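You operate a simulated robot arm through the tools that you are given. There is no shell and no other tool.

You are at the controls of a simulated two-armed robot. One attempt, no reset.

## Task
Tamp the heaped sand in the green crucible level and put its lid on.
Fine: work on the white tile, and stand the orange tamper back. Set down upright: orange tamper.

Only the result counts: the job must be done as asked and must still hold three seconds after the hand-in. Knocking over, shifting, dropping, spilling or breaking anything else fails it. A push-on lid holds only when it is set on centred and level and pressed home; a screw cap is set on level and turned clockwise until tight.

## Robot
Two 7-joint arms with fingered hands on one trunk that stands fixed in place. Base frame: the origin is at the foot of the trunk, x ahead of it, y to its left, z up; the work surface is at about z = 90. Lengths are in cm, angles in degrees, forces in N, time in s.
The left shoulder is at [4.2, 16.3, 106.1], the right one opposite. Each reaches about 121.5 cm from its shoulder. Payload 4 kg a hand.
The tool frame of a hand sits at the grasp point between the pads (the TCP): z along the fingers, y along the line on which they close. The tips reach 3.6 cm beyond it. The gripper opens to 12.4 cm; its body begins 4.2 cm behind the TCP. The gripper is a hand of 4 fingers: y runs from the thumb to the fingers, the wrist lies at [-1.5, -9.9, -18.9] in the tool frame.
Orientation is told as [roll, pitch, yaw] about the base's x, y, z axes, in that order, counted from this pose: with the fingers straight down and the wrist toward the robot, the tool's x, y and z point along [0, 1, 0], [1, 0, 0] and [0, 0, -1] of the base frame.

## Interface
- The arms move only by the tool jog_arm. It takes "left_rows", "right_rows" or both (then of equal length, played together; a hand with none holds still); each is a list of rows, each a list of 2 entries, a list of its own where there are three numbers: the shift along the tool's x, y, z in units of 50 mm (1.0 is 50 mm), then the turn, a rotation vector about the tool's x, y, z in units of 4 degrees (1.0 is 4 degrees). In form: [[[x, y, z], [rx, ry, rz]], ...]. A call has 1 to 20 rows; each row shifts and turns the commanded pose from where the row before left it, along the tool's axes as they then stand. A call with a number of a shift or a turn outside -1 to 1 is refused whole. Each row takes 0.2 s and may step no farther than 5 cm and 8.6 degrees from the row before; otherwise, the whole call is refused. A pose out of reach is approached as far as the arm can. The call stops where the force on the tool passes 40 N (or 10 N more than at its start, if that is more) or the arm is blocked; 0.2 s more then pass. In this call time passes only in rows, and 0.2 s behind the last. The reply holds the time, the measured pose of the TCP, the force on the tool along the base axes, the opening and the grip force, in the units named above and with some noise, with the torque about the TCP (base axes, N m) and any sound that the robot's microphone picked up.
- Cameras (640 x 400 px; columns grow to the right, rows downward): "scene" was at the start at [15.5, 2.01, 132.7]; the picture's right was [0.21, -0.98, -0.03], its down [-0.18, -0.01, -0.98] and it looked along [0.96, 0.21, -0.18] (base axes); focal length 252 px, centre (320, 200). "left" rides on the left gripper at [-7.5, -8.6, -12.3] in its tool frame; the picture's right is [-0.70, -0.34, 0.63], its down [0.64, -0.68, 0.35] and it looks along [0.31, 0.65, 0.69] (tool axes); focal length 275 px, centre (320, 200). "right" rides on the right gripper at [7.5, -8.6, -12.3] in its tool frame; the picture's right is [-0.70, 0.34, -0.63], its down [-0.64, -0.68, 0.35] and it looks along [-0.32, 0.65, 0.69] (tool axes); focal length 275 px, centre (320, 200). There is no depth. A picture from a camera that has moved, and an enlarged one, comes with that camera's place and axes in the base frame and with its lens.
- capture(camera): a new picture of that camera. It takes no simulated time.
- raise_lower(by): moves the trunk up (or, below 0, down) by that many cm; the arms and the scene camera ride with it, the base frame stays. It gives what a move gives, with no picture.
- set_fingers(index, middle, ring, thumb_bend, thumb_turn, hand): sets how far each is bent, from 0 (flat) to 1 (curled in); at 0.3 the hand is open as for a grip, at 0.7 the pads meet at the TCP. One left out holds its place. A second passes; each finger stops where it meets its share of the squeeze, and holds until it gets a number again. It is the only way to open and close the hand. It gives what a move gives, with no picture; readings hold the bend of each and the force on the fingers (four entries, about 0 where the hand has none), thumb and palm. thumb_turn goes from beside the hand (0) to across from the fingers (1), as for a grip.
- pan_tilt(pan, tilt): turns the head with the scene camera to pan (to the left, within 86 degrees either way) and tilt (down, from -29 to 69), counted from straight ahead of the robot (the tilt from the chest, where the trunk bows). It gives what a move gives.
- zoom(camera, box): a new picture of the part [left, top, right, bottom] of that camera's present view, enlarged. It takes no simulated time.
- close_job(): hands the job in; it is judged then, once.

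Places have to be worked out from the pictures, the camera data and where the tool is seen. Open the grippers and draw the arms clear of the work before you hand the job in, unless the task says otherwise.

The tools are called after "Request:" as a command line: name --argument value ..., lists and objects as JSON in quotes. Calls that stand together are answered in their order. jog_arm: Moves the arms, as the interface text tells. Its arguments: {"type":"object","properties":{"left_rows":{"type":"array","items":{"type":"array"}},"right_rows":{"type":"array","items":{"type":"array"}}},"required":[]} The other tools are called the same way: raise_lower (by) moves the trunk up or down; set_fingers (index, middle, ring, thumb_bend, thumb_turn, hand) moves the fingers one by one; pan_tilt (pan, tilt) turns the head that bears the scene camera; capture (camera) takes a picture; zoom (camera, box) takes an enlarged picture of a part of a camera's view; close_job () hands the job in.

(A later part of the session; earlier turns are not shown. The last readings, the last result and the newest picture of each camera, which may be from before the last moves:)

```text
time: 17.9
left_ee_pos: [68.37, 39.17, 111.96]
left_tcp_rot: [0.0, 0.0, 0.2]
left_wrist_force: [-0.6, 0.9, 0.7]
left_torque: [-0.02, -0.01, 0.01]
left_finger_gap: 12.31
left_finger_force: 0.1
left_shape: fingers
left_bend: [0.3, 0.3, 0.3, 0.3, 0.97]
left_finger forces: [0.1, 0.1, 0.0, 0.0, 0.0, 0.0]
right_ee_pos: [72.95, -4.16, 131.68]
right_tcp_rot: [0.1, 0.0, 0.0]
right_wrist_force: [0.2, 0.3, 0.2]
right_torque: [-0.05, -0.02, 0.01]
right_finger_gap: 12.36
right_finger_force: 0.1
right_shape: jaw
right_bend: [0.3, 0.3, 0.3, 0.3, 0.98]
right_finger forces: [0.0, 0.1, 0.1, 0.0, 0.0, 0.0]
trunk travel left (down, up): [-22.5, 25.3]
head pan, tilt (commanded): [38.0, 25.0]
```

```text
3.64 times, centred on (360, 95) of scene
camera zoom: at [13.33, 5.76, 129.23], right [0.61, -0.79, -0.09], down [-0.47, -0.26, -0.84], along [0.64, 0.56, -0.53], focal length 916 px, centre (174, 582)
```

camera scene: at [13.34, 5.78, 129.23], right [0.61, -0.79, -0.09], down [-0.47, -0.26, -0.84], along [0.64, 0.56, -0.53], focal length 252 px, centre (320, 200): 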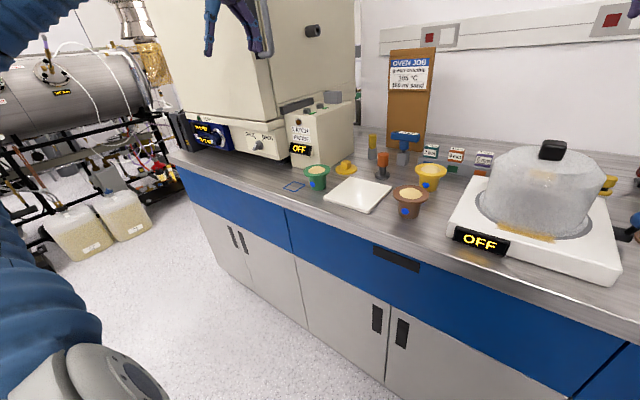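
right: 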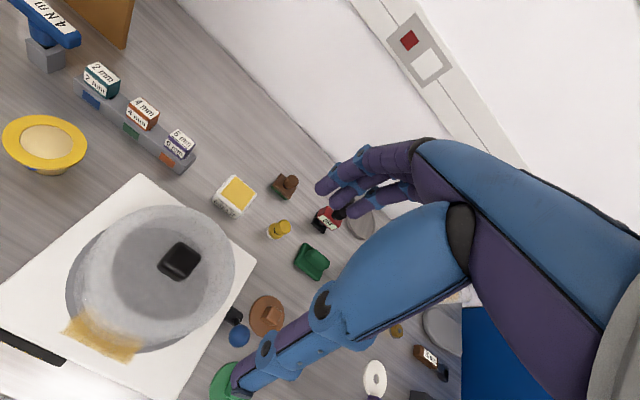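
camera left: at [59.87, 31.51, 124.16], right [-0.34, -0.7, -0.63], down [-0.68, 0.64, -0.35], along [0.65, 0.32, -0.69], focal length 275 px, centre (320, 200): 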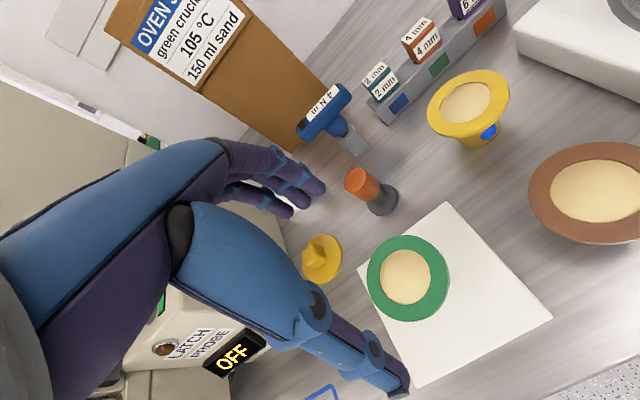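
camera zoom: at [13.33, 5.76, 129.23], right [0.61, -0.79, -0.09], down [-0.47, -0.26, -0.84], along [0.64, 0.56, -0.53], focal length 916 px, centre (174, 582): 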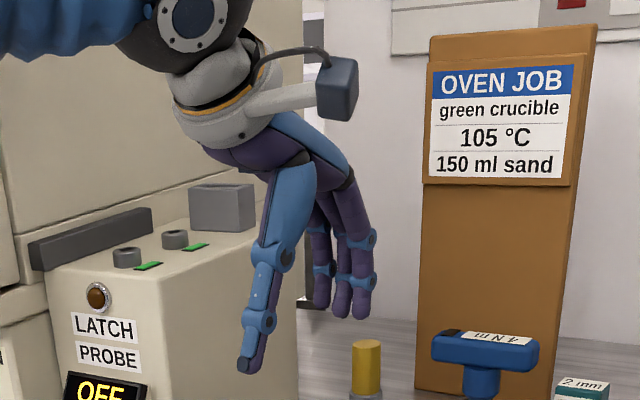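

The thumb sits opposite the gap between index and middle, so TCP-centred is right for a tripod pinch. I partly close the hand to gain clearance and move above the tamper.

Request:
set_fingers --hand "left" --index 0.42 --middle 0.42 --ring 0.35 --thumb_bend 0.42

Request:
jog_arm --left_rows '[[[-0.034, 0.35, 0], [0, 0, 0]], [[-0.066, 0.7, 0], [0, 0, 0]], [[-0.066, 0.7, 0], [0, 0, 0]], [[-0.066, 0.7, 0], [0, 0, 0]], [[-0.034, 0.37, 0.3], [0, 0, 0]], [[0, 0, 0.5], [0, 0, 0]]]'

Request:
capture --camera "left"

Request:
zoom --camera "scene" --box '[320, 90, 450, 200]'

```text
time: 18.9
left_ee_pos: [68.36, 39.05, 111.85]
left_tcp_rot: [0.0, 0.0, 0.1]
left_wrist_force: [-0.9, -0.3, 0.2]
left_torque: [0.02, 0.0, -0.01]
left_finger_gap: 8.72
left_finger_force: 0.0
left_shape: fingers
left_bend: [0.42, 0.42, 0.35, 0.42, 0.97]
left_finger forces: [0.0, 0.0, 0.1, 0.0, 0.1, 0.1]
right_ee_pos: [72.98, -4.02, 131.72]
right_tcp_rot: [-0.1, 0.1, 0.0]
right_wrist_force: [0.5, 0.2, -0.6]
right_torque: [0.0, -0.01, 0.02]
right_finger_gap: 12.4
right_finger_force: 0.1
right_shape: jaw
right_bend: [0.3, 0.3, 0.3, 0.3, 0.98]
right_finger forces: [0.1, 0.0, 0.1, 0.1, 0.0, 0.1]
trunk travel left (down, up): [-22.5, 25.3]
head pan, tilt (commanded): [38.0, 25.0]
```

```text
time: 20.3
left_ee_pos: [82.46, 37.98, 107.58]
left_tcp_rot: [0.1, 0.0, 0.1]
left_wrist_force: [0.0, -0.3, -1.3]
left_torque: [-0.02, -0.01, -0.02]
left_finger_gap: 8.71
left_finger_force: 0.1
left_shape: fingers
left_bend: [0.42, 0.42, 0.35, 0.42, 0.97]
left_finger forces: [0.0, 0.1, 0.0, 0.0, 0.1, 0.0]
right_ee_pos: [73.05, -4.03, 131.69]
right_tcp_rot: [-0.1, 0.1, 0.0]
right_wrist_force: [0.8, 0.0, 0.9]
right_torque: [0.0, -0.01, 0.01]
right_finger_gap: 12.36
right_finger_force: 0.0
right_shape: jaw
right_bend: [0.3, 0.3, 0.3, 0.3, 0.98]
right_finger forces: [0.0, 0.1, 0.0, 0.0, 0.0, 0.0]
trunk travel left (down, up): [-22.5, 25.3]
head pan, tilt (commanded): [38.0, 25.0]
```

```text
taken
camera left: at [73.97, 30.4, 119.88], right [-0.34, -0.7, -0.63], down [-0.68, 0.64, -0.35], along [0.65, 0.32, -0.69], focal length 275 px, centre (320, 200)
```

left: 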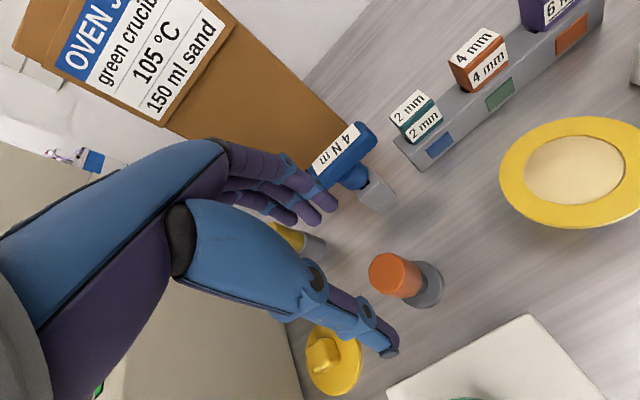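

```text
3.64 times, centred on (385, 145) of scene
camera zoom: at [13.37, 5.8, 129.21], right [0.61, -0.79, -0.09], down [-0.47, -0.26, -0.84], along [0.64, 0.56, -0.53], focal length 916 px, centre (84, 400)
```

zoom: 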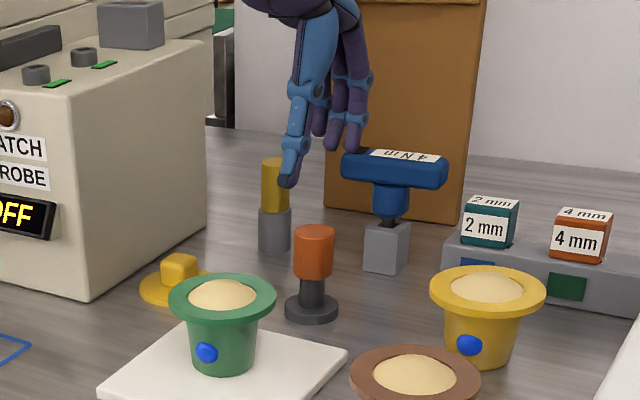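

I zoom the left view for an accurate fix on the tamper handle.

Request:
zoom --camera "left" --box '[340, 220, 480, 330]'

Request:
zoom --camera "scene" --box '[370, 100, 420, 190]'

```text
3.64 times, centred on (410, 275) of left
camera zoom: at [73.97, 30.4, 119.88], right [-0.34, -0.7, -0.63], down [-0.68, 0.64, -0.35], along [0.65, 0.32, -0.69], focal length 1001 px, centre (-7, -73)
```

zoom: 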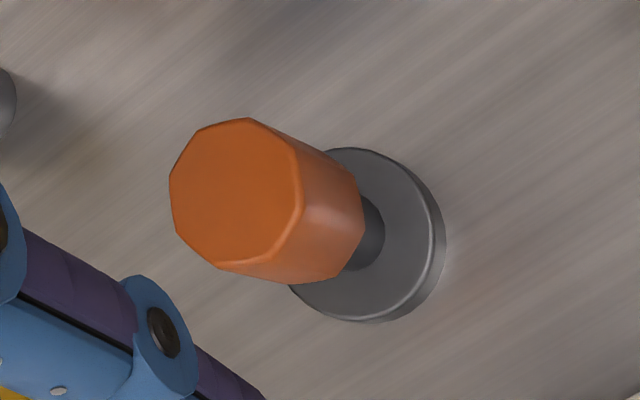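

```text
4.44 times, centred on (395, 145) of scene
camera zoom: at [13.37, 5.8, 129.21], right [0.61, -0.79, -0.09], down [-0.47, -0.26, -0.84], along [0.64, 0.56, -0.53], focal length 1119 px, centre (-13, 444)
```

zoom: 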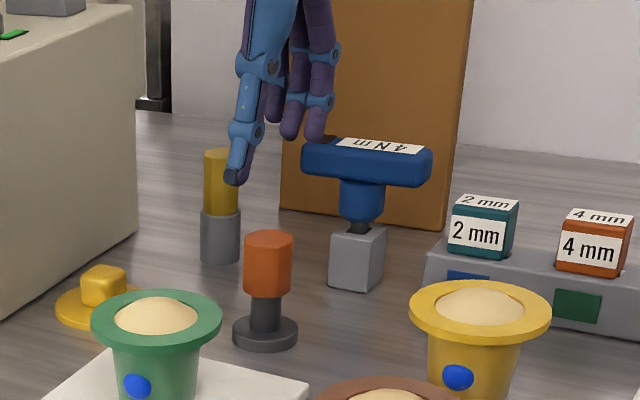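

Tamper fixed at about (82.8, 37.75). I descend with small lateral correction until the pads are at the handle (TCP z≈96).

Request:
jog_arm --left_rows '[[[-0.04, 0.05, 0.4], [0, 0, 0]], [[0, 0, 0.5], [0, 0, 0]], [[0, 0, 0.5], [0, 0, 0]], [[0, 0, 0.5], [0, 0, 0]], [[0, 0, 0.4], [0, 0, 0]]]'

Request:
capture --camera "left"

Request:
zoom --camera "scene" --box '[350, 110, 430, 190]'

```text
time: 21.5
left_ee_pos: [82.68, 37.67, 96.24]
left_tcp_rot: [-0.1, 0.0, 0.2]
left_wrist_force: [-0.7, -0.7, -0.2]
left_torque: [0.02, 0.01, 0.0]
left_finger_gap: 8.71
left_finger_force: 0.0
left_shape: fingers
left_bend: [0.42, 0.42, 0.35, 0.42, 0.97]
left_finger forces: [0.0, 0.0, 0.0, 0.0, 0.0, 0.0]
right_ee_pos: [73.08, -4.01, 131.56]
right_tcp_rot: [0.0, 0.1, 0.0]
right_wrist_force: [0.2, -0.7, 0.6]
right_torque: [0.04, 0.01, 0.01]
right_finger_gap: 12.36
right_finger_force: 0.1
right_shape: jaw
right_bend: [0.3, 0.3, 0.3, 0.3, 0.98]
right_finger forces: [0.1, 0.0, 0.0, 0.1, 0.0, 0.1]
trunk travel left (down, up): [-22.5, 25.3]
head pan, tilt (commanded): [38.0, 25.0]
```

```text
taken
camera left: at [74.34, 30.04, 108.49], right [-0.34, -0.7, -0.63], down [-0.68, 0.64, -0.35], along [0.65, 0.32, -0.69], focal length 275 px, centre (320, 200)
```

left: 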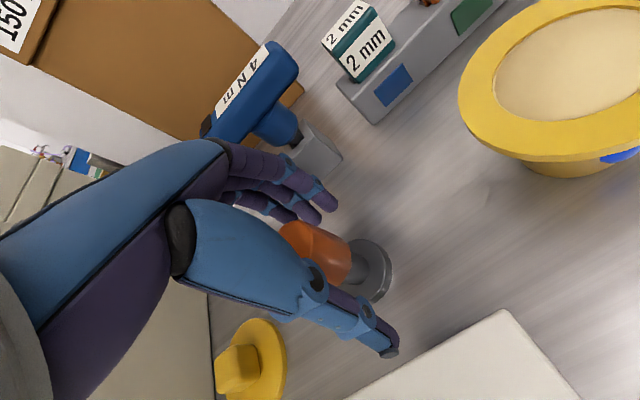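

```text
5.00 times, centred on (390, 150) of scene
camera zoom: at [13.37, 5.79, 129.22], right [0.61, -0.79, -0.09], down [-0.47, -0.26, -0.84], along [0.64, 0.56, -0.53], focal length 1259 px, centre (-30, 450)
```

zoom: 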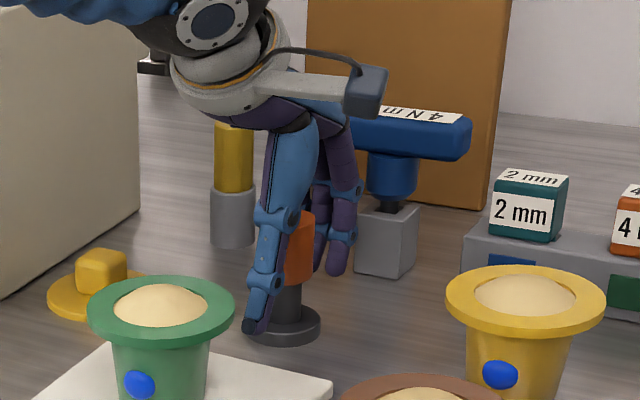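

Fingers straddle the handle evenly. I close to a gap just wider than the handle and check centring.

Request:
set_fingers --hand "left" --index 0.53 --middle 0.53 --thumb_bend 0.53

Request:
zoom --camera "left" --box '[240, 160, 430, 360]'

Request:
zoom --camera "scene" --box '[370, 130, 420, 185]'

```text
time: 22.5
left_ee_pos: [82.81, 37.66, 96.25]
left_tcp_rot: [0.0, 0.0, 0.0]
left_wrist_force: [0.4, 0.2, -0.5]
left_torque: [0.03, 0.0, 0.01]
left_finger_gap: 5.29
left_finger_force: 0.1
left_shape: fingers
left_bend: [0.53, 0.53, 0.35, 0.53, 0.97]
left_finger forces: [0.0, 0.0, 0.0, 0.1, 0.1, 0.0]
right_ee_pos: [72.94, -4.17, 131.57]
right_tcp_rot: [-0.1, 0.1, -0.1]
right_wrist_force: [0.7, 0.5, -0.6]
right_torque: [0.02, -0.02, 0.02]
right_finger_gap: 12.37
right_finger_force: 0.1
right_shape: jaw
right_bend: [0.3, 0.3, 0.3, 0.3, 0.98]
right_finger forces: [0.1, 0.1, 0.0, 0.0, 0.1, 0.0]
trunk travel left (down, up): [-22.5, 25.3]
head pan, tilt (commanded): [38.0, 25.0]
```

```text
2.00 times, centred on (335, 260) of left
camera zoom: at [74.32, 30.04, 108.51], right [-0.34, -0.7, -0.63], down [-0.68, 0.64, -0.35], along [0.65, 0.32, -0.69], focal length 551 px, centre (290, 80)
```

zoom: 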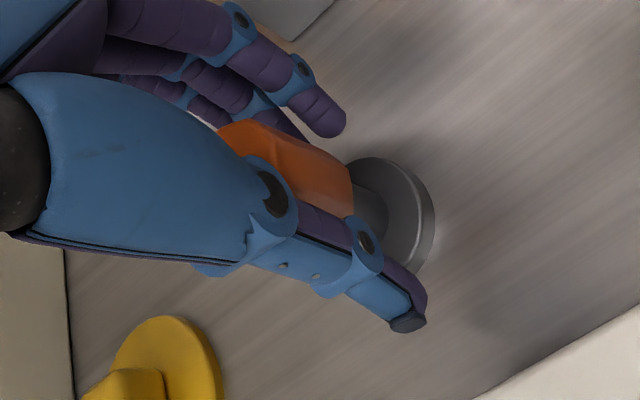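

```text
7.27 times, centred on (395, 158) of scene
camera zoom: at [13.35, 5.77, 129.22], right [0.61, -0.79, -0.09], down [-0.47, -0.26, -0.84], along [0.64, 0.56, -0.53], focal length 1831 px, centre (-226, 509)
```

zoom: 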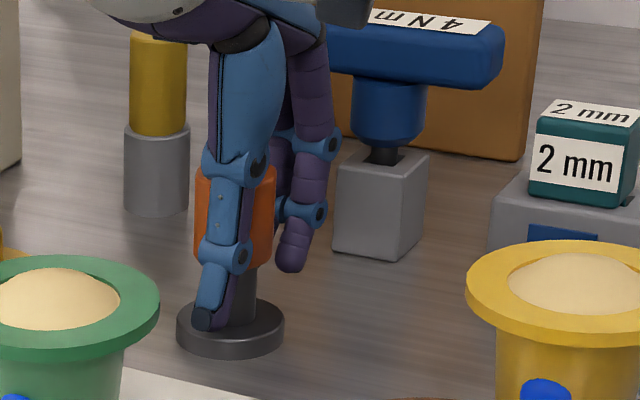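

Still no contact at 5.3 cm gap, and it looks centred. I close a bit more.

Request:
set_fingers --hand "left" --index 0.57 --middle 0.57 --thumb_bend 0.57

Request:
zoom --camera "left" --box '[240, 160, 430, 360]'

Request:
zoom --camera "scene" --box '[370, 130, 420, 185]'

```text
time: 23.5
left_ee_pos: [82.77, 37.63, 96.2]
left_tcp_rot: [0.0, 0.0, 0.1]
left_wrist_force: [-0.4, -0.2, -0.1]
left_torque: [-0.02, 0.0, -0.01]
left_finger_gap: 4.41
left_finger_force: 0.2
left_shape: fingers
left_bend: [0.56, 0.56, 0.35, 0.56, 0.97]
left_finger forces: [0.0, 0.1, 0.0, 0.0, 0.5, 0.1]
right_ee_pos: [72.96, -4.01, 131.69]
right_tcp_rot: [0.0, 0.2, -0.1]
right_wrist_force: [0.9, -0.3, -0.1]
right_torque: [-0.01, -0.03, 0.02]
right_finger_gap: 12.35
right_finger_force: 0.2
right_shape: jaw
right_bend: [0.3, 0.3, 0.3, 0.3, 0.98]
right_finger forces: [0.0, 0.1, 0.1, 0.1, 0.1, 0.0]
trunk travel left (down, up): [-22.5, 25.3]
head pan, tilt (commanded): [38.0, 25.0]
```

```text
2.00 times, centred on (335, 260) of left
camera zoom: at [74.32, 30.04, 108.52], right [-0.34, -0.7, -0.63], down [-0.68, 0.64, -0.35], along [0.65, 0.32, -0.69], focal length 551 px, centre (290, 80)
```

zoom: 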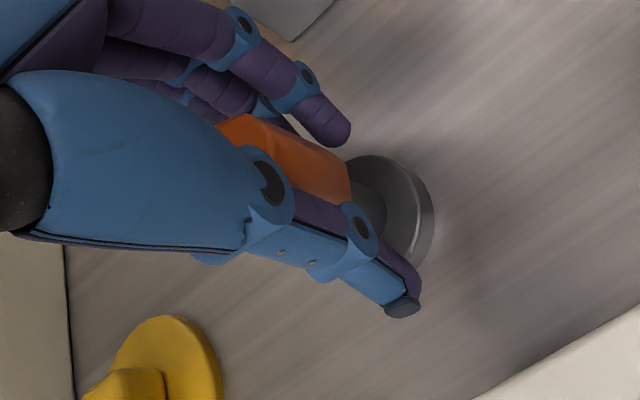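

```text
7.27 times, centred on (395, 158) of scene
camera zoom: at [13.34, 5.77, 129.22], right [0.61, -0.79, -0.09], down [-0.47, -0.26, -0.84], along [0.64, 0.56, -0.53], focal length 1831 px, centre (-226, 509)
```

zoom: 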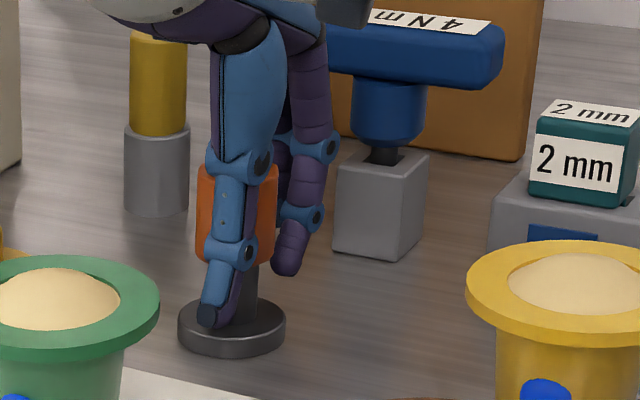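

The thumb just touches (0.5 N) while the fingers still have about 0.9 cm. I shift the hand 4 mm back toward the robot to centre it, then close further.

Request:
jog_arm --left_rows '[[[0, -0.04, 0], [0, 0, 0]], [[0, -0.04, 0], [0, 0, 0]]]'

Request:
set_fingers --hand "left" --index 0.6 --middle 0.6 --thumb_bend 0.6

Request:
zoom --camera "left" --box '[240, 160, 430, 360]'

Request:
zoom --camera "scene" --box '[370, 130, 420, 185]'

```text
time: 24.1
left_ee_pos: [82.3, 37.66, 96.28]
left_tcp_rot: [0.0, 0.0, 0.1]
left_wrist_force: [-0.6, 0.1, -0.8]
left_torque: [0.02, -0.01, 0.0]
left_finger_gap: 4.37
left_finger_force: 0.1
left_shape: fingers
left_bend: [0.56, 0.56, 0.35, 0.56, 0.97]
left_finger forces: [0.0, 0.0, 0.1, 0.0, 0.0, 0.0]
right_ee_pos: [73.07, -4.13, 131.63]
right_tcp_rot: [0.0, 0.2, 0.0]
right_wrist_force: [0.0, -1.0, 0.3]
right_torque: [0.02, 0.0, -0.01]
right_finger_gap: 12.35
right_finger_force: 0.1
right_shape: jaw
right_bend: [0.3, 0.3, 0.3, 0.3, 0.98]
right_finger forces: [0.0, 0.1, 0.0, 0.0, 0.0, 0.0]
trunk travel left (down, up): [-22.5, 25.3]
head pan, tilt (commanded): [38.0, 25.0]
```

```text
time: 25.1
left_ee_pos: [82.31, 37.73, 96.25]
left_tcp_rot: [0.1, 0.0, 0.1]
left_wrist_force: [0.9, 0.4, 0.5]
left_torque: [0.0, -0.01, -0.01]
left_finger_gap: 3.21
left_finger_force: 0.8
left_shape: fingers
left_bend: [0.6, 0.59, 0.35, 0.6, 0.97]
left_finger forces: [0.1, 0.6, 0.1, 0.0, 0.8, 0.0]
right_ee_pos: [72.96, -4.03, 131.53]
right_tcp_rot: [0.1, 0.0, 0.0]
right_wrist_force: [0.0, 0.1, -0.1]
right_torque: [-0.01, 0.0, 0.0]
right_finger_gap: 12.36
right_finger_force: 0.0
right_shape: jaw
right_bend: [0.3, 0.3, 0.3, 0.3, 0.98]
right_finger forces: [0.1, 0.0, 0.1, 0.0, 0.0, 0.1]
trunk travel left (down, up): [-22.5, 25.3]
head pan, tilt (commanded): [38.0, 25.0]
```

```text
2.00 times, centred on (335, 260) of left
camera zoom: at [73.86, 30.07, 108.45], right [-0.34, -0.7, -0.63], down [-0.68, 0.64, -0.35], along [0.65, 0.32, -0.69], focal length 551 px, centre (290, 80)
```

zoom: 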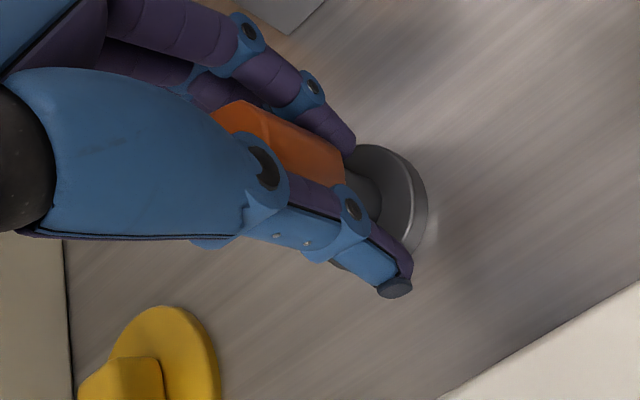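

```text
7.27 times, centred on (395, 158) of scene
camera zoom: at [13.35, 5.77, 129.22], right [0.61, -0.79, -0.09], down [-0.47, -0.26, -0.84], along [0.64, 0.56, -0.53], focal length 1831 px, centre (-226, 509)
```

zoom: 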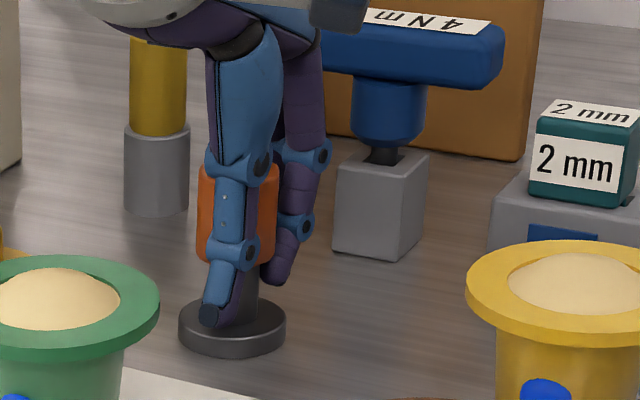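

Thumb and middle both touch lightly, so it is centred. Now I grip firmly.

Request:
set_fingers --hand "left" --index 0.68 --middle 0.66 --thumb_bend 0.68

Request:
zoom --camera "left" --box '[240, 160, 430, 360]'

Request:
zoom --camera "scene" --box '[370, 130, 420, 185]'

```text
time: 26.1
left_ee_pos: [82.35, 37.65, 96.21]
left_tcp_rot: [0.0, 0.0, 0.1]
left_wrist_force: [1.6, -0.4, 4.5]
left_torque: [0.02, -0.23, 0.01]
left_finger_gap: 2.58
left_finger_force: 11.4
left_shape: fingers
left_bend: [0.62, 0.62, 0.35, 0.64, 0.97]
left_finger forces: [5.7, 5.5, 0.1, 0.1, 10.9, 0.0]
right_ee_pos: [73.0, -4.08, 131.62]
right_tcp_rot: [0.0, 0.0, 0.0]
right_wrist_force: [0.2, -0.6, -0.3]
right_torque: [0.0, 0.01, -0.03]
right_finger_gap: 12.36
right_finger_force: 0.0
right_shape: jaw
right_bend: [0.3, 0.3, 0.3, 0.3, 0.98]
right_finger forces: [0.0, 0.0, 0.0, 0.1, 0.0, 0.0]
trunk travel left (down, up): [-22.5, 25.3]
head pan, tilt (commanded): [38.0, 25.0]
```

```text
2.00 times, centred on (335, 260) of left
camera zoom: at [73.84, 30.05, 108.5], right [-0.34, -0.7, -0.63], down [-0.68, 0.64, -0.35], along [0.65, 0.32, -0.69], focal length 551 px, centre (290, 80)
```

zoom: 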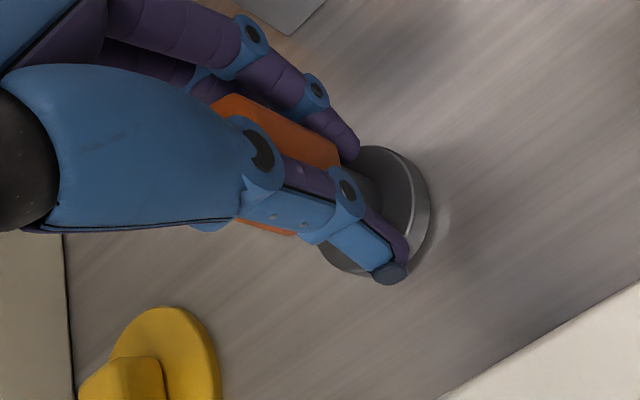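

```text
7.27 times, centred on (395, 158) of scene
camera zoom: at [13.32, 5.76, 129.23], right [0.61, -0.79, -0.09], down [-0.47, -0.26, -0.84], along [0.64, 0.56, -0.53], focal length 1831 px, centre (-226, 509)
```

zoom: 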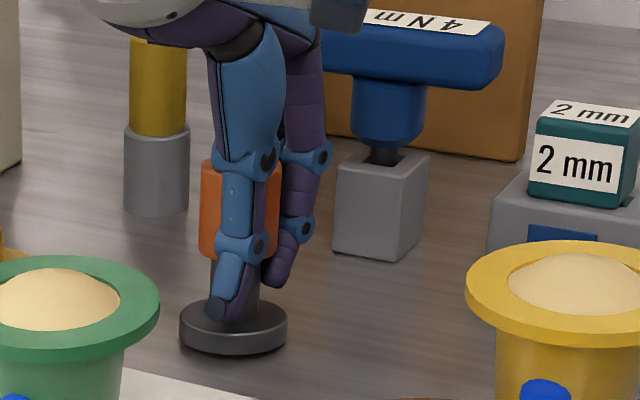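

Grip reads 11 N, but I suspect a slight tilt of the tamper; I zoom in closely.

Request:
zoom --camera "scene" --box '[378, 145, 413, 182]'

Request:
zoom --camera "left" --box '[320, 190, 400, 260]'

Request:
capture --camera "right"

```text
10.81 times, centred on (396, 164) of scene
camera zoom: at [13.32, 5.76, 129.23], right [0.61, -0.79, -0.09], down [-0.47, -0.26, -0.84], along [0.64, 0.56, -0.53], focal length 2722 px, centre (-496, 595)
```

zoom: 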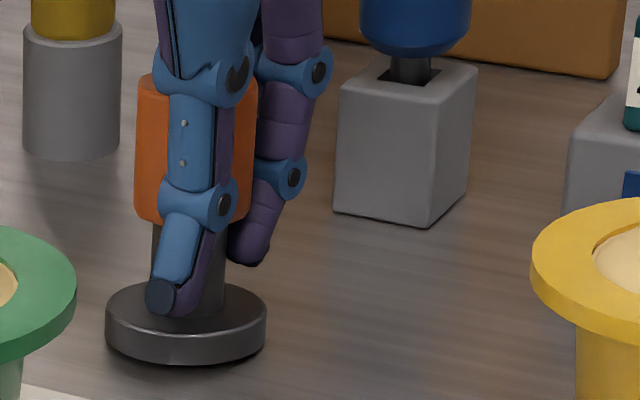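

```text
5.71 times, centred on (360, 225) of left
camera zoom: at [73.84, 30.05, 108.5], right [-0.34, -0.7, -0.63], down [-0.68, 0.64, -0.35], along [0.65, 0.32, -0.69], focal length 1573 px, centre (91, 57)
```

zoom: 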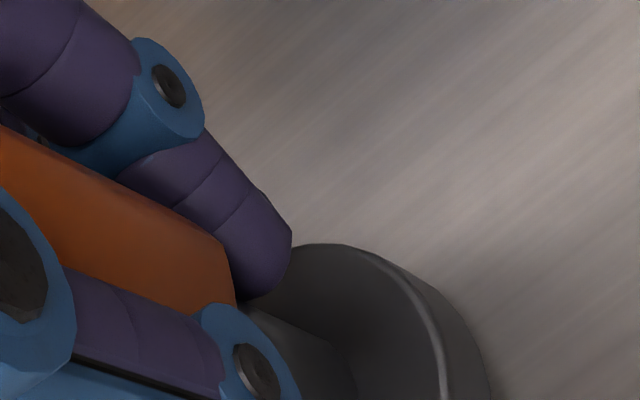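

```text
taken
camera right: at [64.4, 3.48, 143.8], right [0.34, -0.7, 0.63], down [-0.68, -0.64, -0.35], along [0.65, -0.32, -0.69], focal length 275 px, centre (320, 200)
```

right: 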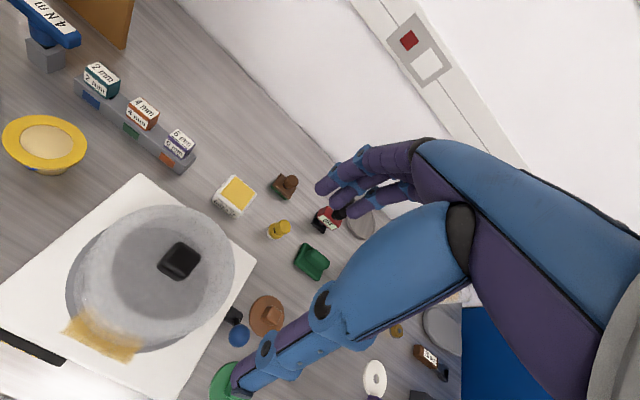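

The disc looks tilted by roughly 9° because the fingertips sit lower than the thumb. I open a little so the tamper rocks back upright, then tilt the hand to even out the contact heights.

Request:
set_fingers --hand "left" --index 0.6 --middle 0.6 --thumb_bend 0.6

Request:
set_fingers --hand "left" --index 0.49 --middle 0.49 --thumb_bend 0.49

Request:
zoom --camera "scene" --box '[378, 145, 413, 182]'

```text
time: 27.1
left_ee_pos: [82.29, 37.63, 96.23]
left_tcp_rot: [-0.1, 0.0, 0.1]
left_wrist_force: [0.0, 1.1, 0.0]
left_torque: [0.0, 0.0, 0.01]
left_finger_gap: 3.17
left_finger_force: 1.2
left_shape: fingers
left_bend: [0.6, 0.6, 0.35, 0.6, 0.97]
left_finger forces: [0.0, 0.5, 0.1, 0.1, 0.6, 0.0]
right_ee_pos: [73.04, -4.07, 131.64]
right_tcp_rot: [-0.1, 0.1, 0.0]
right_wrist_force: [0.4, 0.0, -0.2]
right_torque: [-0.02, -0.03, 0.0]
right_finger_gap: 12.37
right_finger_force: 0.1
right_shape: jaw
right_bend: [0.3, 0.3, 0.3, 0.3, 0.98]
right_finger forces: [0.0, 0.0, 0.0, 0.0, 0.0, 0.0]
trunk travel left (down, up): [-22.5, 25.3]
head pan, tilt (commanded): [38.0, 25.0]
```

```text
time: 28.1
left_ee_pos: [82.38, 37.61, 96.21]
left_tcp_rot: [0.0, 0.0, 0.1]
left_wrist_force: [-0.3, -0.7, -0.5]
left_torque: [0.0, -0.01, 0.05]
left_finger_gap: 6.51
left_finger_force: 0.0
left_shape: fingers
left_bend: [0.49, 0.49, 0.35, 0.49, 0.97]
left_finger forces: [0.0, 0.0, 0.0, 0.1, 0.1, 0.1]
right_ee_pos: [73.05, -4.05, 131.66]
right_tcp_rot: [0.1, 0.1, 0.0]
right_wrist_force: [0.0, 0.1, 0.3]
right_torque: [0.0, -0.02, 0.01]
right_finger_gap: 12.37
right_finger_force: 0.0
right_shape: jaw
right_bend: [0.3, 0.3, 0.3, 0.3, 0.98]
right_finger forces: [0.0, 0.0, 0.0, 0.0, 0.1, 0.0]
trunk travel left (down, up): [-22.5, 25.3]
head pan, tilt (commanded): [38.0, 25.0]
```

```text
10.81 times, centred on (396, 164) of scene
camera zoom: at [13.35, 5.78, 129.22], right [0.61, -0.79, -0.09], down [-0.47, -0.26, -0.84], along [0.64, 0.56, -0.53], focal length 2722 px, centre (-496, 595)
```

zoom: 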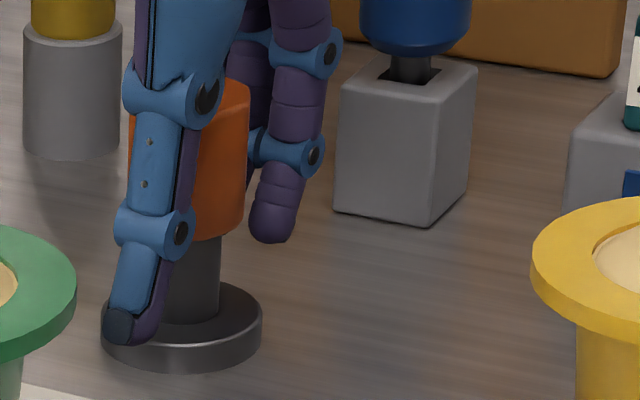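

Upright again. I tilt the hand by −10° about its x axis (fingers up, thumb down) with a 3 mm raise.

Request:
jog_arm --left_rows '[[[0, 0, -0.06], [0, 0, 0]], [[0, 0, 0], [-0.84, 0, 0]], [[0, 0, 0], [-0.83, 0, 0]], [[0, 0, 0], [-0.83, 0, 0]]]'

Request:
zoom --camera "scene" --box '[370, 135, 420, 185]'

Request:
zoom --camera "left" --box '[240, 160, 430, 360]'

```text
time: 29.1
left_ee_pos: [82.2, 37.8, 96.53]
left_tcp_rot: [-0.1, -9.9, 0.1]
left_wrist_force: [0.2, 0.8, 0.1]
left_torque: [0.01, -0.01, 0.0]
left_finger_gap: 6.51
left_finger_force: 0.1
left_shape: fingers
left_bend: [0.49, 0.49, 0.35, 0.49, 0.97]
left_finger forces: [0.0, 0.0, 0.0, 0.1, 0.0, 0.0]
right_ee_pos: [72.91, -4.1, 131.72]
right_tcp_rot: [0.0, -0.1, 0.1]
right_wrist_force: [0.5, -0.1, -1.2]
right_torque: [-0.01, 0.03, -0.01]
right_finger_gap: 12.34
right_finger_force: 0.1
right_shape: jaw
right_bend: [0.3, 0.3, 0.3, 0.3, 0.98]
right_finger forces: [0.1, 0.0, 0.0, 0.0, 0.1, 0.0]
trunk travel left (down, up): [-22.5, 25.3]
head pan, tilt (commanded): [38.0, 25.0]
```

```text
8.00 times, centred on (395, 160) of scene
camera zoom: at [13.33, 5.81, 129.22], right [0.61, -0.79, -0.09], down [-0.47, -0.26, -0.84], along [0.64, 0.56, -0.53], focal length 2014 px, centre (-280, 520)
```

zoom: 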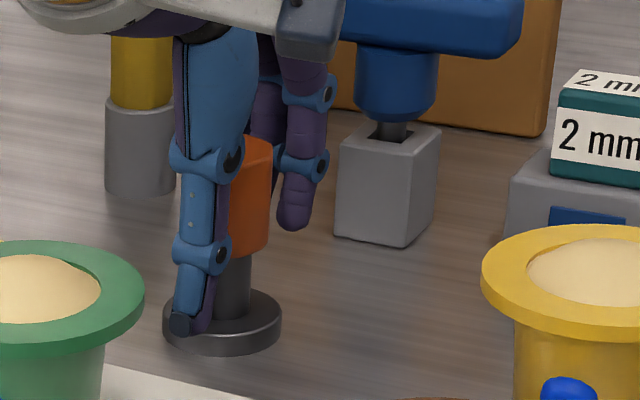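

```text
2.00 times, centred on (335, 260) of left
camera zoom: at [71.82, 30.15, 107.14], right [-0.22, -0.7, -0.68], down [-0.61, 0.64, -0.46], along [0.76, 0.32, -0.57], focal length 551 px, centre (290, 80)
```

zoom: 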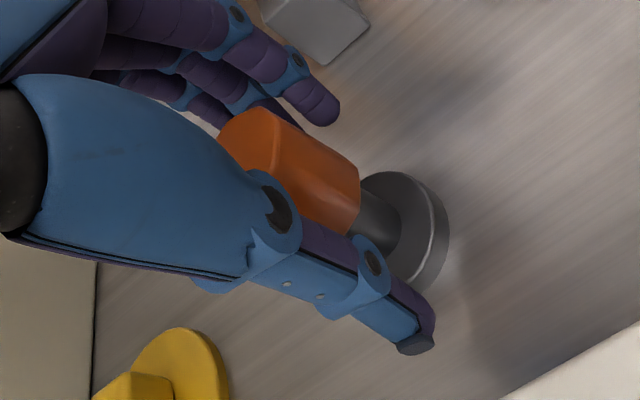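

Now I close stepwise again to find contact.

Request:
set_fingers --hand "left" --index 0.57 --middle 0.57 --thumb_bend 0.57

Request:
zoom --camera "scene" --box '[370, 135, 420, 185]'

Request:
zoom --camera "left" --box '[240, 160, 430, 360]'

```text
time: 30.1
left_ee_pos: [82.28, 37.74, 96.7]
left_tcp_rot: [0.0, -10.0, 0.2]
left_wrist_force: [0.1, 1.0, -0.5]
left_torque: [0.01, 0.01, 0.01]
left_finger_gap: 4.36
left_finger_force: 0.0
left_shape: fingers
left_bend: [0.56, 0.56, 0.35, 0.56, 0.97]
left_finger forces: [0.0, 0.0, 0.1, 0.0, 0.0, 0.1]
right_ee_pos: [72.77, -4.18, 131.67]
right_tcp_rot: [0.0, 0.1, 0.0]
right_wrist_force: [-0.4, 0.2, 0.2]
right_torque: [-0.01, -0.01, -0.03]
right_finger_gap: 12.36
right_finger_force: 0.1
right_shape: jaw
right_bend: [0.3, 0.3, 0.3, 0.3, 0.98]
right_finger forces: [0.0, 0.1, 0.0, 0.1, 0.0, 0.0]
trunk travel left (down, up): [-22.5, 25.3]
head pan, tilt (commanded): [38.0, 25.0]
```

```text
8.00 times, centred on (395, 160) of scene
camera zoom: at [13.35, 5.77, 129.22], right [0.61, -0.79, -0.09], down [-0.47, -0.26, -0.84], along [0.64, 0.56, -0.53], focal length 2014 px, centre (-280, 520)
```

zoom: 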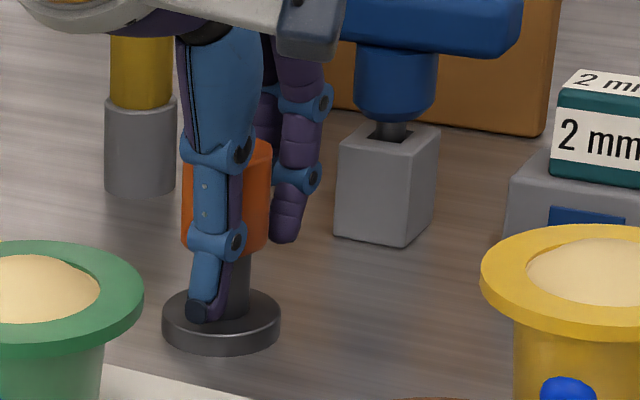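

```text
2.00 times, centred on (335, 260) of left
camera zoom: at [71.83, 30.1, 107.16], right [-0.22, -0.7, -0.68], down [-0.61, 0.64, -0.46], along [0.76, 0.32, -0.57], focal length 551 px, centre (290, 80)
```

zoom: 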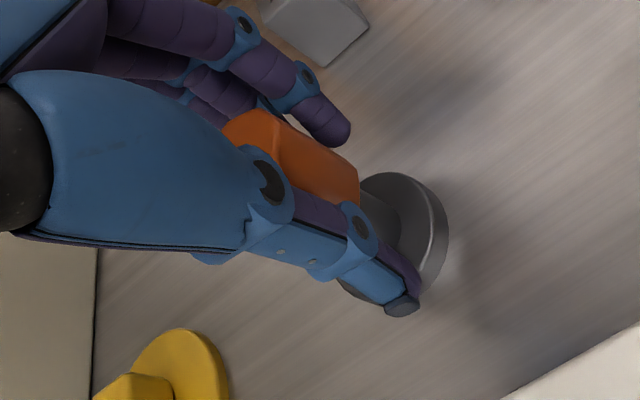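

No contact yet. Next I close to 0.60.

Request:
set_fingers --hand "left" --index 0.6 --middle 0.6 --thumb_bend 0.6

Request:
zoom --camera "scene" --box '[378, 145, 413, 182]'

```text
time: 31.1
left_ee_pos: [82.3, 37.66, 96.6]
left_tcp_rot: [0.1, -10.0, 0.1]
left_wrist_force: [-1.5, -0.9, -0.2]
left_torque: [0.0, -0.02, 0.02]
left_finger_gap: 3.32
left_finger_force: 1.3
left_shape: fingers
left_bend: [0.6, 0.59, 0.35, 0.6, 0.97]
left_finger forces: [0.3, 1.1, 0.0, 0.0, 1.6, 0.1]
right_ee_pos: [72.95, -4.03, 131.64]
right_tcp_rot: [0.0, 0.1, 0.0]
right_wrist_force: [-0.1, -0.3, -0.9]
right_torque: [-0.03, -0.04, -0.03]
right_finger_gap: 12.36
right_finger_force: 0.1
right_shape: jaw
right_bend: [0.3, 0.3, 0.3, 0.3, 0.98]
right_finger forces: [0.0, 0.1, 0.1, 0.0, 0.1, 0.0]
trunk travel left (down, up): [-22.5, 25.3]
head pan, tilt (commanded): [38.0, 25.0]
```

```text
10.81 times, centred on (396, 164) of scene
camera zoom: at [13.35, 5.78, 129.22], right [0.61, -0.79, -0.09], down [-0.47, -0.26, -0.84], along [0.64, 0.56, -0.53], focal length 2722 px, centre (-496, 595)
```

zoom: 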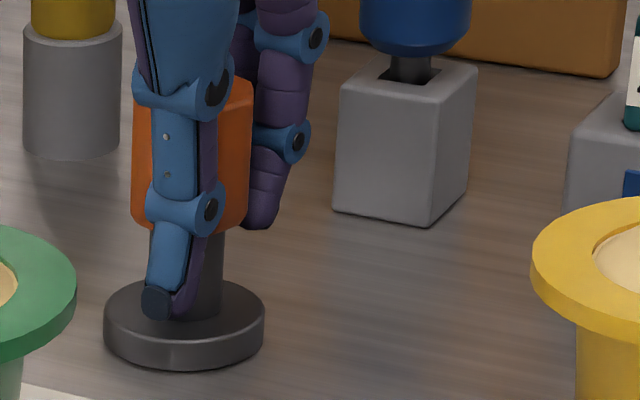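

Light, balanced contact with the tamper nearly upright. I tighten now.

Request:
set_fingers --hand "left" --index 0.67 --middle 0.66 --thumb_bend 0.67

Request:
zoom --camera "scene" --box '[378, 145, 413, 182]'

Request:
zoom --camera "left" --box '[240, 160, 430, 360]'

```text
time: 32.1
left_ee_pos: [82.26, 37.62, 96.56]
left_tcp_rot: [-0.1, -10.0, 0.0]
left_wrist_force: [0.0, -0.9, 1.6]
left_torque: [0.05, -0.18, 0.03]
left_finger_gap: 2.85
left_finger_force: 11.0
left_shape: fingers
left_bend: [0.62, 0.61, 0.35, 0.64, 0.97]
left_finger forces: [5.7, 5.0, 0.0, 0.0, 11.5, 0.1]
right_ee_pos: [72.92, -4.06, 131.63]
right_tcp_rot: [-0.1, 0.0, 0.0]
right_wrist_force: [-0.1, -0.2, -0.4]
right_torque: [-0.01, 0.01, 0.01]
right_finger_gap: 12.35
right_finger_force: 0.0
right_shape: jaw
right_bend: [0.3, 0.3, 0.3, 0.3, 0.98]
right_finger forces: [0.1, 0.0, 0.1, 0.0, 0.0, 0.0]
trunk travel left (down, up): [-22.5, 25.3]
head pan, tilt (commanded): [38.0, 25.0]
```

```text
10.81 times, centred on (396, 164) of scene
camera zoom: at [13.33, 5.77, 129.23], right [0.61, -0.79, -0.09], down [-0.47, -0.26, -0.84], along [0.64, 0.56, -0.53], focal length 2722 px, centre (-496, 595)
```

zoom: 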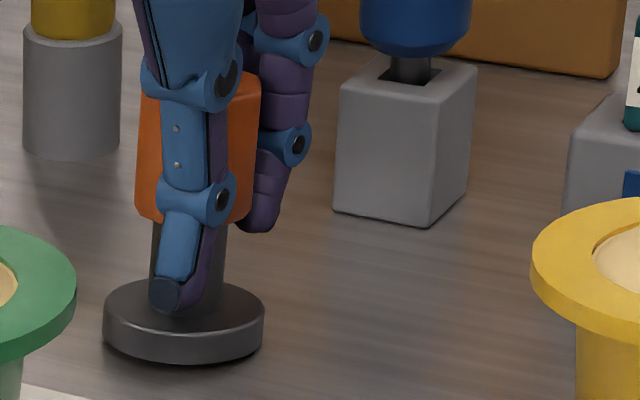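

```text
2.00 times, centred on (335, 260) of left
camera zoom: at [71.82, 30.09, 107.19], right [-0.22, -0.7, -0.68], down [-0.61, 0.64, -0.46], along [0.76, 0.32, -0.57], focal length 551 px, centre (290, 80)
```

zoom: 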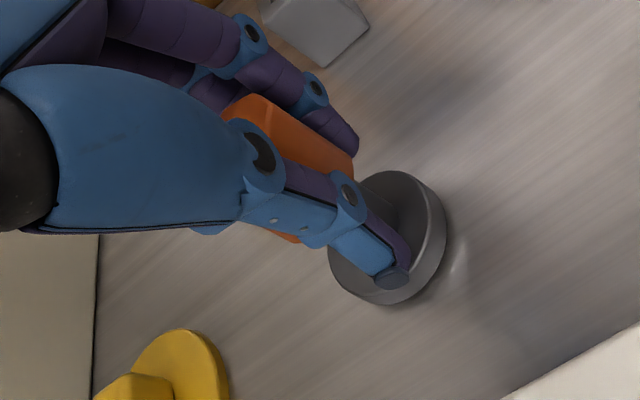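

It still leans under squeeze, since the thumb bears on the upper handle. I open, raise the hand 1.4 cm so the thumb's last joint bears at mid-handle, and retry.

Request:
set_fingers --hand "left" --index 0.6 --middle 0.6 --thumb_bend 0.6

Request:
set_fingers --hand "left" --index 0.52 --middle 0.52 --thumb_bend 0.52

Request:
jog_arm --left_rows '[[[0, 0.024, -0.138], [0, 0, 0]], [[0, 0.024, -0.138], [0, 0, 0]]]'

Request:
set_fingers --hand "left" --index 0.58 --middle 0.58 --thumb_bend 0.58

Request:
zoom --camera "scene" --box '[378, 145, 413, 182]'

Request:
zoom --camera "left" --box '[240, 160, 430, 360]'

```text
time: 33.1
left_ee_pos: [82.37, 37.72, 96.51]
left_tcp_rot: [0.0, -10.0, 0.1]
left_wrist_force: [-0.1, 0.0, 0.3]
left_torque: [-0.01, 0.01, 0.01]
left_finger_gap: 3.27
left_finger_force: 1.8
left_shape: fingers
left_bend: [0.6, 0.59, 0.35, 0.6, 0.97]
left_finger forces: [0.2, 1.6, 0.1, 0.0, 1.3, 0.0]
right_ee_pos: [72.82, -4.06, 131.68]
right_tcp_rot: [0.0, 0.2, 0.0]
right_wrist_force: [0.8, 0.0, 0.7]
right_torque: [0.03, -0.02, 0.02]
right_finger_gap: 12.37
right_finger_force: 0.1
right_shape: jaw
right_bend: [0.3, 0.3, 0.3, 0.3, 0.98]
right_finger forces: [0.0, 0.0, 0.0, 0.1, 0.1, 0.0]
trunk travel left (down, up): [-22.5, 25.3]
head pan, tilt (commanded): [38.0, 25.0]
```

```text
time: 34.1
left_ee_pos: [82.32, 37.73, 96.65]
left_tcp_rot: [0.0, -10.0, 0.1]
left_wrist_force: [-0.1, -0.4, 0.3]
left_torque: [0.0, -0.01, 0.02]
left_finger_gap: 5.58
left_finger_force: 0.0
left_shape: fingers
left_bend: [0.52, 0.52, 0.35, 0.52, 0.97]
left_finger forces: [0.0, 0.0, 0.0, 0.0, 0.0, 0.1]
right_ee_pos: [73.02, -4.08, 131.56]
right_tcp_rot: [0.1, 0.1, 0.0]
right_wrist_force: [0.2, -0.2, 1.7]
right_torque: [-0.02, 0.01, -0.03]
right_finger_gap: 12.34
right_finger_force: 0.1
right_shape: jaw
right_bend: [0.3, 0.3, 0.3, 0.3, 0.98]
right_finger forces: [0.1, 0.1, 0.1, 0.1, 0.0, 0.1]
trunk travel left (down, up): [-22.5, 25.3]
head pan, tilt (commanded): [38.0, 25.0]
```

```text
time: 34.7
left_ee_pos: [82.28, 37.67, 98.09]
left_tcp_rot: [0.0, -10.0, 0.1]
left_wrist_force: [0.2, -0.3, -0.4]
left_torque: [-0.01, 0.0, -0.03]
left_finger_gap: 5.55
left_finger_force: 0.1
left_shape: fingers
left_bend: [0.52, 0.52, 0.35, 0.52, 0.97]
left_finger forces: [0.0, 0.0, 0.0, 0.1, 0.0, 0.1]
right_ee_pos: [73.03, -4.04, 131.68]
right_tcp_rot: [0.1, 0.0, 0.0]
right_wrist_force: [0.1, -0.5, -0.2]
right_torque: [-0.03, 0.0, 0.0]
right_finger_gap: 12.34
right_finger_force: 0.2
right_shape: jaw
right_bend: [0.3, 0.3, 0.3, 0.3, 0.98]
right_finger forces: [0.1, 0.0, 0.0, 0.0, 0.0, 0.0]
trunk travel left (down, up): [-22.5, 25.3]
head pan, tilt (commanded): [38.0, 25.0]
```

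```text
time: 35.7
left_ee_pos: [82.26, 37.71, 98.02]
left_tcp_rot: [0.0, -10.0, 0.2]
left_wrist_force: [0.2, 0.1, -0.4]
left_torque: [0.01, 0.05, 0.0]
left_finger_gap: 4.07
left_finger_force: 0.1
left_shape: fingers
left_bend: [0.57, 0.57, 0.35, 0.57, 0.97]
left_finger forces: [0.1, 0.1, 0.0, 0.0, 0.0, 0.0]
right_ee_pos: [72.94, -4.12, 131.73]
right_tcp_rot: [0.0, 0.1, -0.1]
right_wrist_force: [0.4, 0.9, -0.7]
right_torque: [0.04, 0.02, 0.0]
right_finger_gap: 12.39
right_finger_force: 0.1
right_shape: jaw
right_bend: [0.3, 0.3, 0.3, 0.3, 0.98]
right_finger forces: [0.0, 0.1, 0.1, 0.0, 0.0, 0.0]
trunk travel left (down, up): [-22.5, 25.3]
head pan, tilt (commanded): [38.0, 25.0]
```

```text
10.81 times, centred on (396, 164) of scene
camera zoom: at [13.35, 5.78, 129.22], right [0.61, -0.79, -0.09], down [-0.47, -0.26, -0.84], along [0.64, 0.56, -0.53], focal length 2722 px, centre (-496, 595)
```

zoom: 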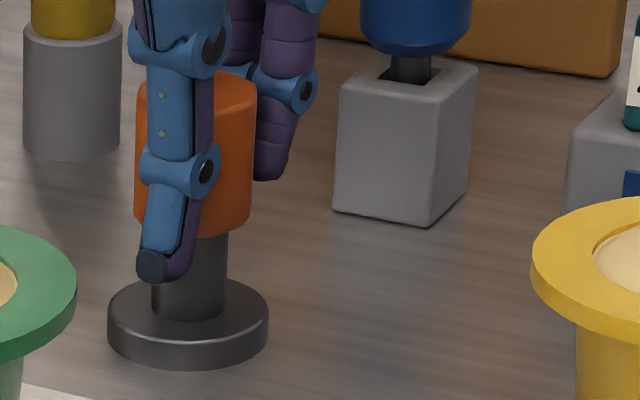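

```text
2.00 times, centred on (335, 260) of left
camera zoom: at [71.79, 30.1, 108.57], right [-0.22, -0.7, -0.68], down [-0.61, 0.64, -0.46], along [0.76, 0.32, -0.57], focal length 551 px, centre (290, 80)
```

zoom: 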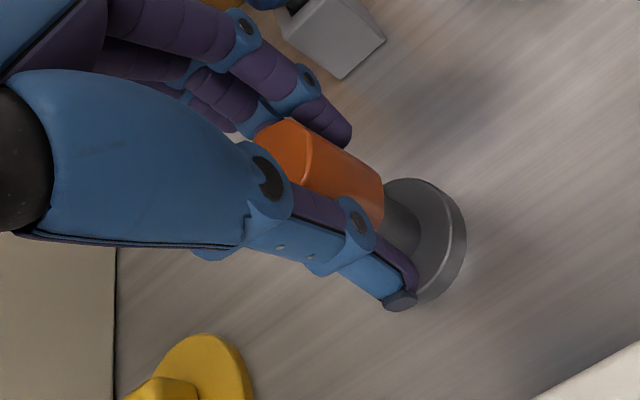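

Hand is now 1.4 cm higher and the tamper upright and centred. I close in again stepwise.

Request:
set_fingers --hand "left" --index 0.61 --middle 0.61 --thumb_bend 0.61

Request:
set_fingers --hand "left" --index 0.67 --middle 0.66 --thumb_bend 0.67

Request:
zoom --camera "scene" --box '[378, 145, 413, 182]'

Request:
zoom --camera "left" --box '[240, 160, 430, 360]'

```text
time: 36.7
left_ee_pos: [82.22, 37.78, 98.08]
left_tcp_rot: [0.0, -10.0, 0.1]
left_wrist_force: [0.7, -0.6, 0.7]
left_torque: [0.02, -0.09, -0.05]
left_finger_gap: 3.33
left_finger_force: 2.8
left_shape: fingers
left_bend: [0.6, 0.59, 0.35, 0.6, 0.97]
left_finger forces: [1.2, 2.1, 0.0, 0.1, 2.7, 0.0]
right_ee_pos: [73.0, -4.06, 131.64]
right_tcp_rot: [-0.1, 0.0, 0.1]
right_wrist_force: [-0.1, -0.6, 1.3]
right_torque: [0.0, 0.05, 0.03]
right_finger_gap: 12.36
right_finger_force: 0.0
right_shape: jaw
right_bend: [0.3, 0.3, 0.3, 0.3, 0.98]
right_finger forces: [0.0, 0.0, 0.1, 0.1, 0.0, 0.0]
trunk travel left (down, up): [-22.5, 25.3]
head pan, tilt (commanded): [38.0, 25.0]
```

```text
time: 37.7
left_ee_pos: [82.25, 37.75, 98.09]
left_tcp_rot: [0.1, -10.0, 0.2]
left_wrist_force: [1.0, -0.2, 6.1]
left_torque: [0.0, -0.28, -0.01]
left_finger_gap: 3.0
left_finger_force: 12.9
left_shape: fingers
left_bend: [0.61, 0.61, 0.35, 0.64, 0.97]
left_finger forces: [6.3, 6.7, 0.1, 0.1, 12.8, 0.1]
right_ee_pos: [72.93, -4.05, 131.66]
right_tcp_rot: [0.0, 0.0, -0.1]
right_wrist_force: [0.8, -0.7, -0.5]
right_torque: [0.01, -0.02, -0.02]
right_finger_gap: 12.36
right_finger_force: 0.0
right_shape: jaw
right_bend: [0.3, 0.3, 0.3, 0.3, 0.98]
right_finger forces: [0.1, 0.0, 0.0, 0.0, 0.0, 0.1]
trunk travel left (down, up): [-22.5, 25.3]
head pan, tilt (commanded): [38.0, 25.0]
```

```text
10.81 times, centred on (396, 164) of scene
camera zoom: at [13.29, 5.75, 129.24], right [0.61, -0.79, -0.09], down [-0.47, -0.26, -0.84], along [0.64, 0.56, -0.53], focal length 2722 px, centre (-496, 595)
```

zoom: 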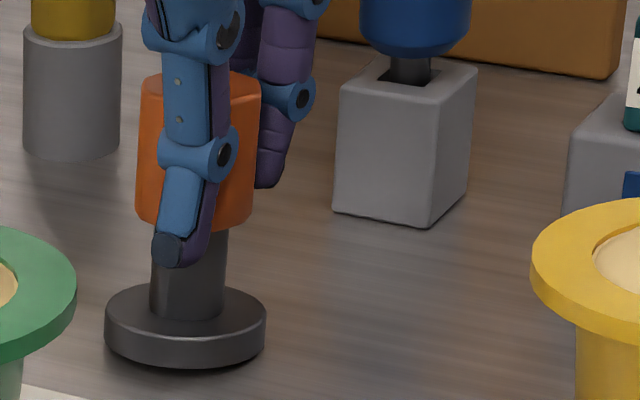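

```text
2.00 times, centred on (335, 260) of left
camera zoom: at [71.75, 30.07, 108.64], right [-0.22, -0.7, -0.68], down [-0.61, 0.64, -0.46], along [0.76, 0.32, -0.57], focal length 551 px, centre (290, 80)
```

zoom: 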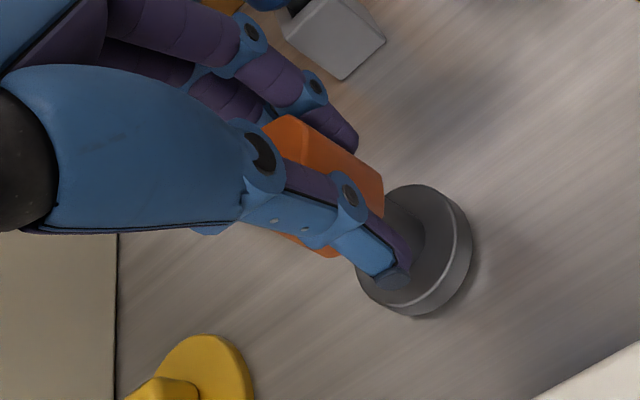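

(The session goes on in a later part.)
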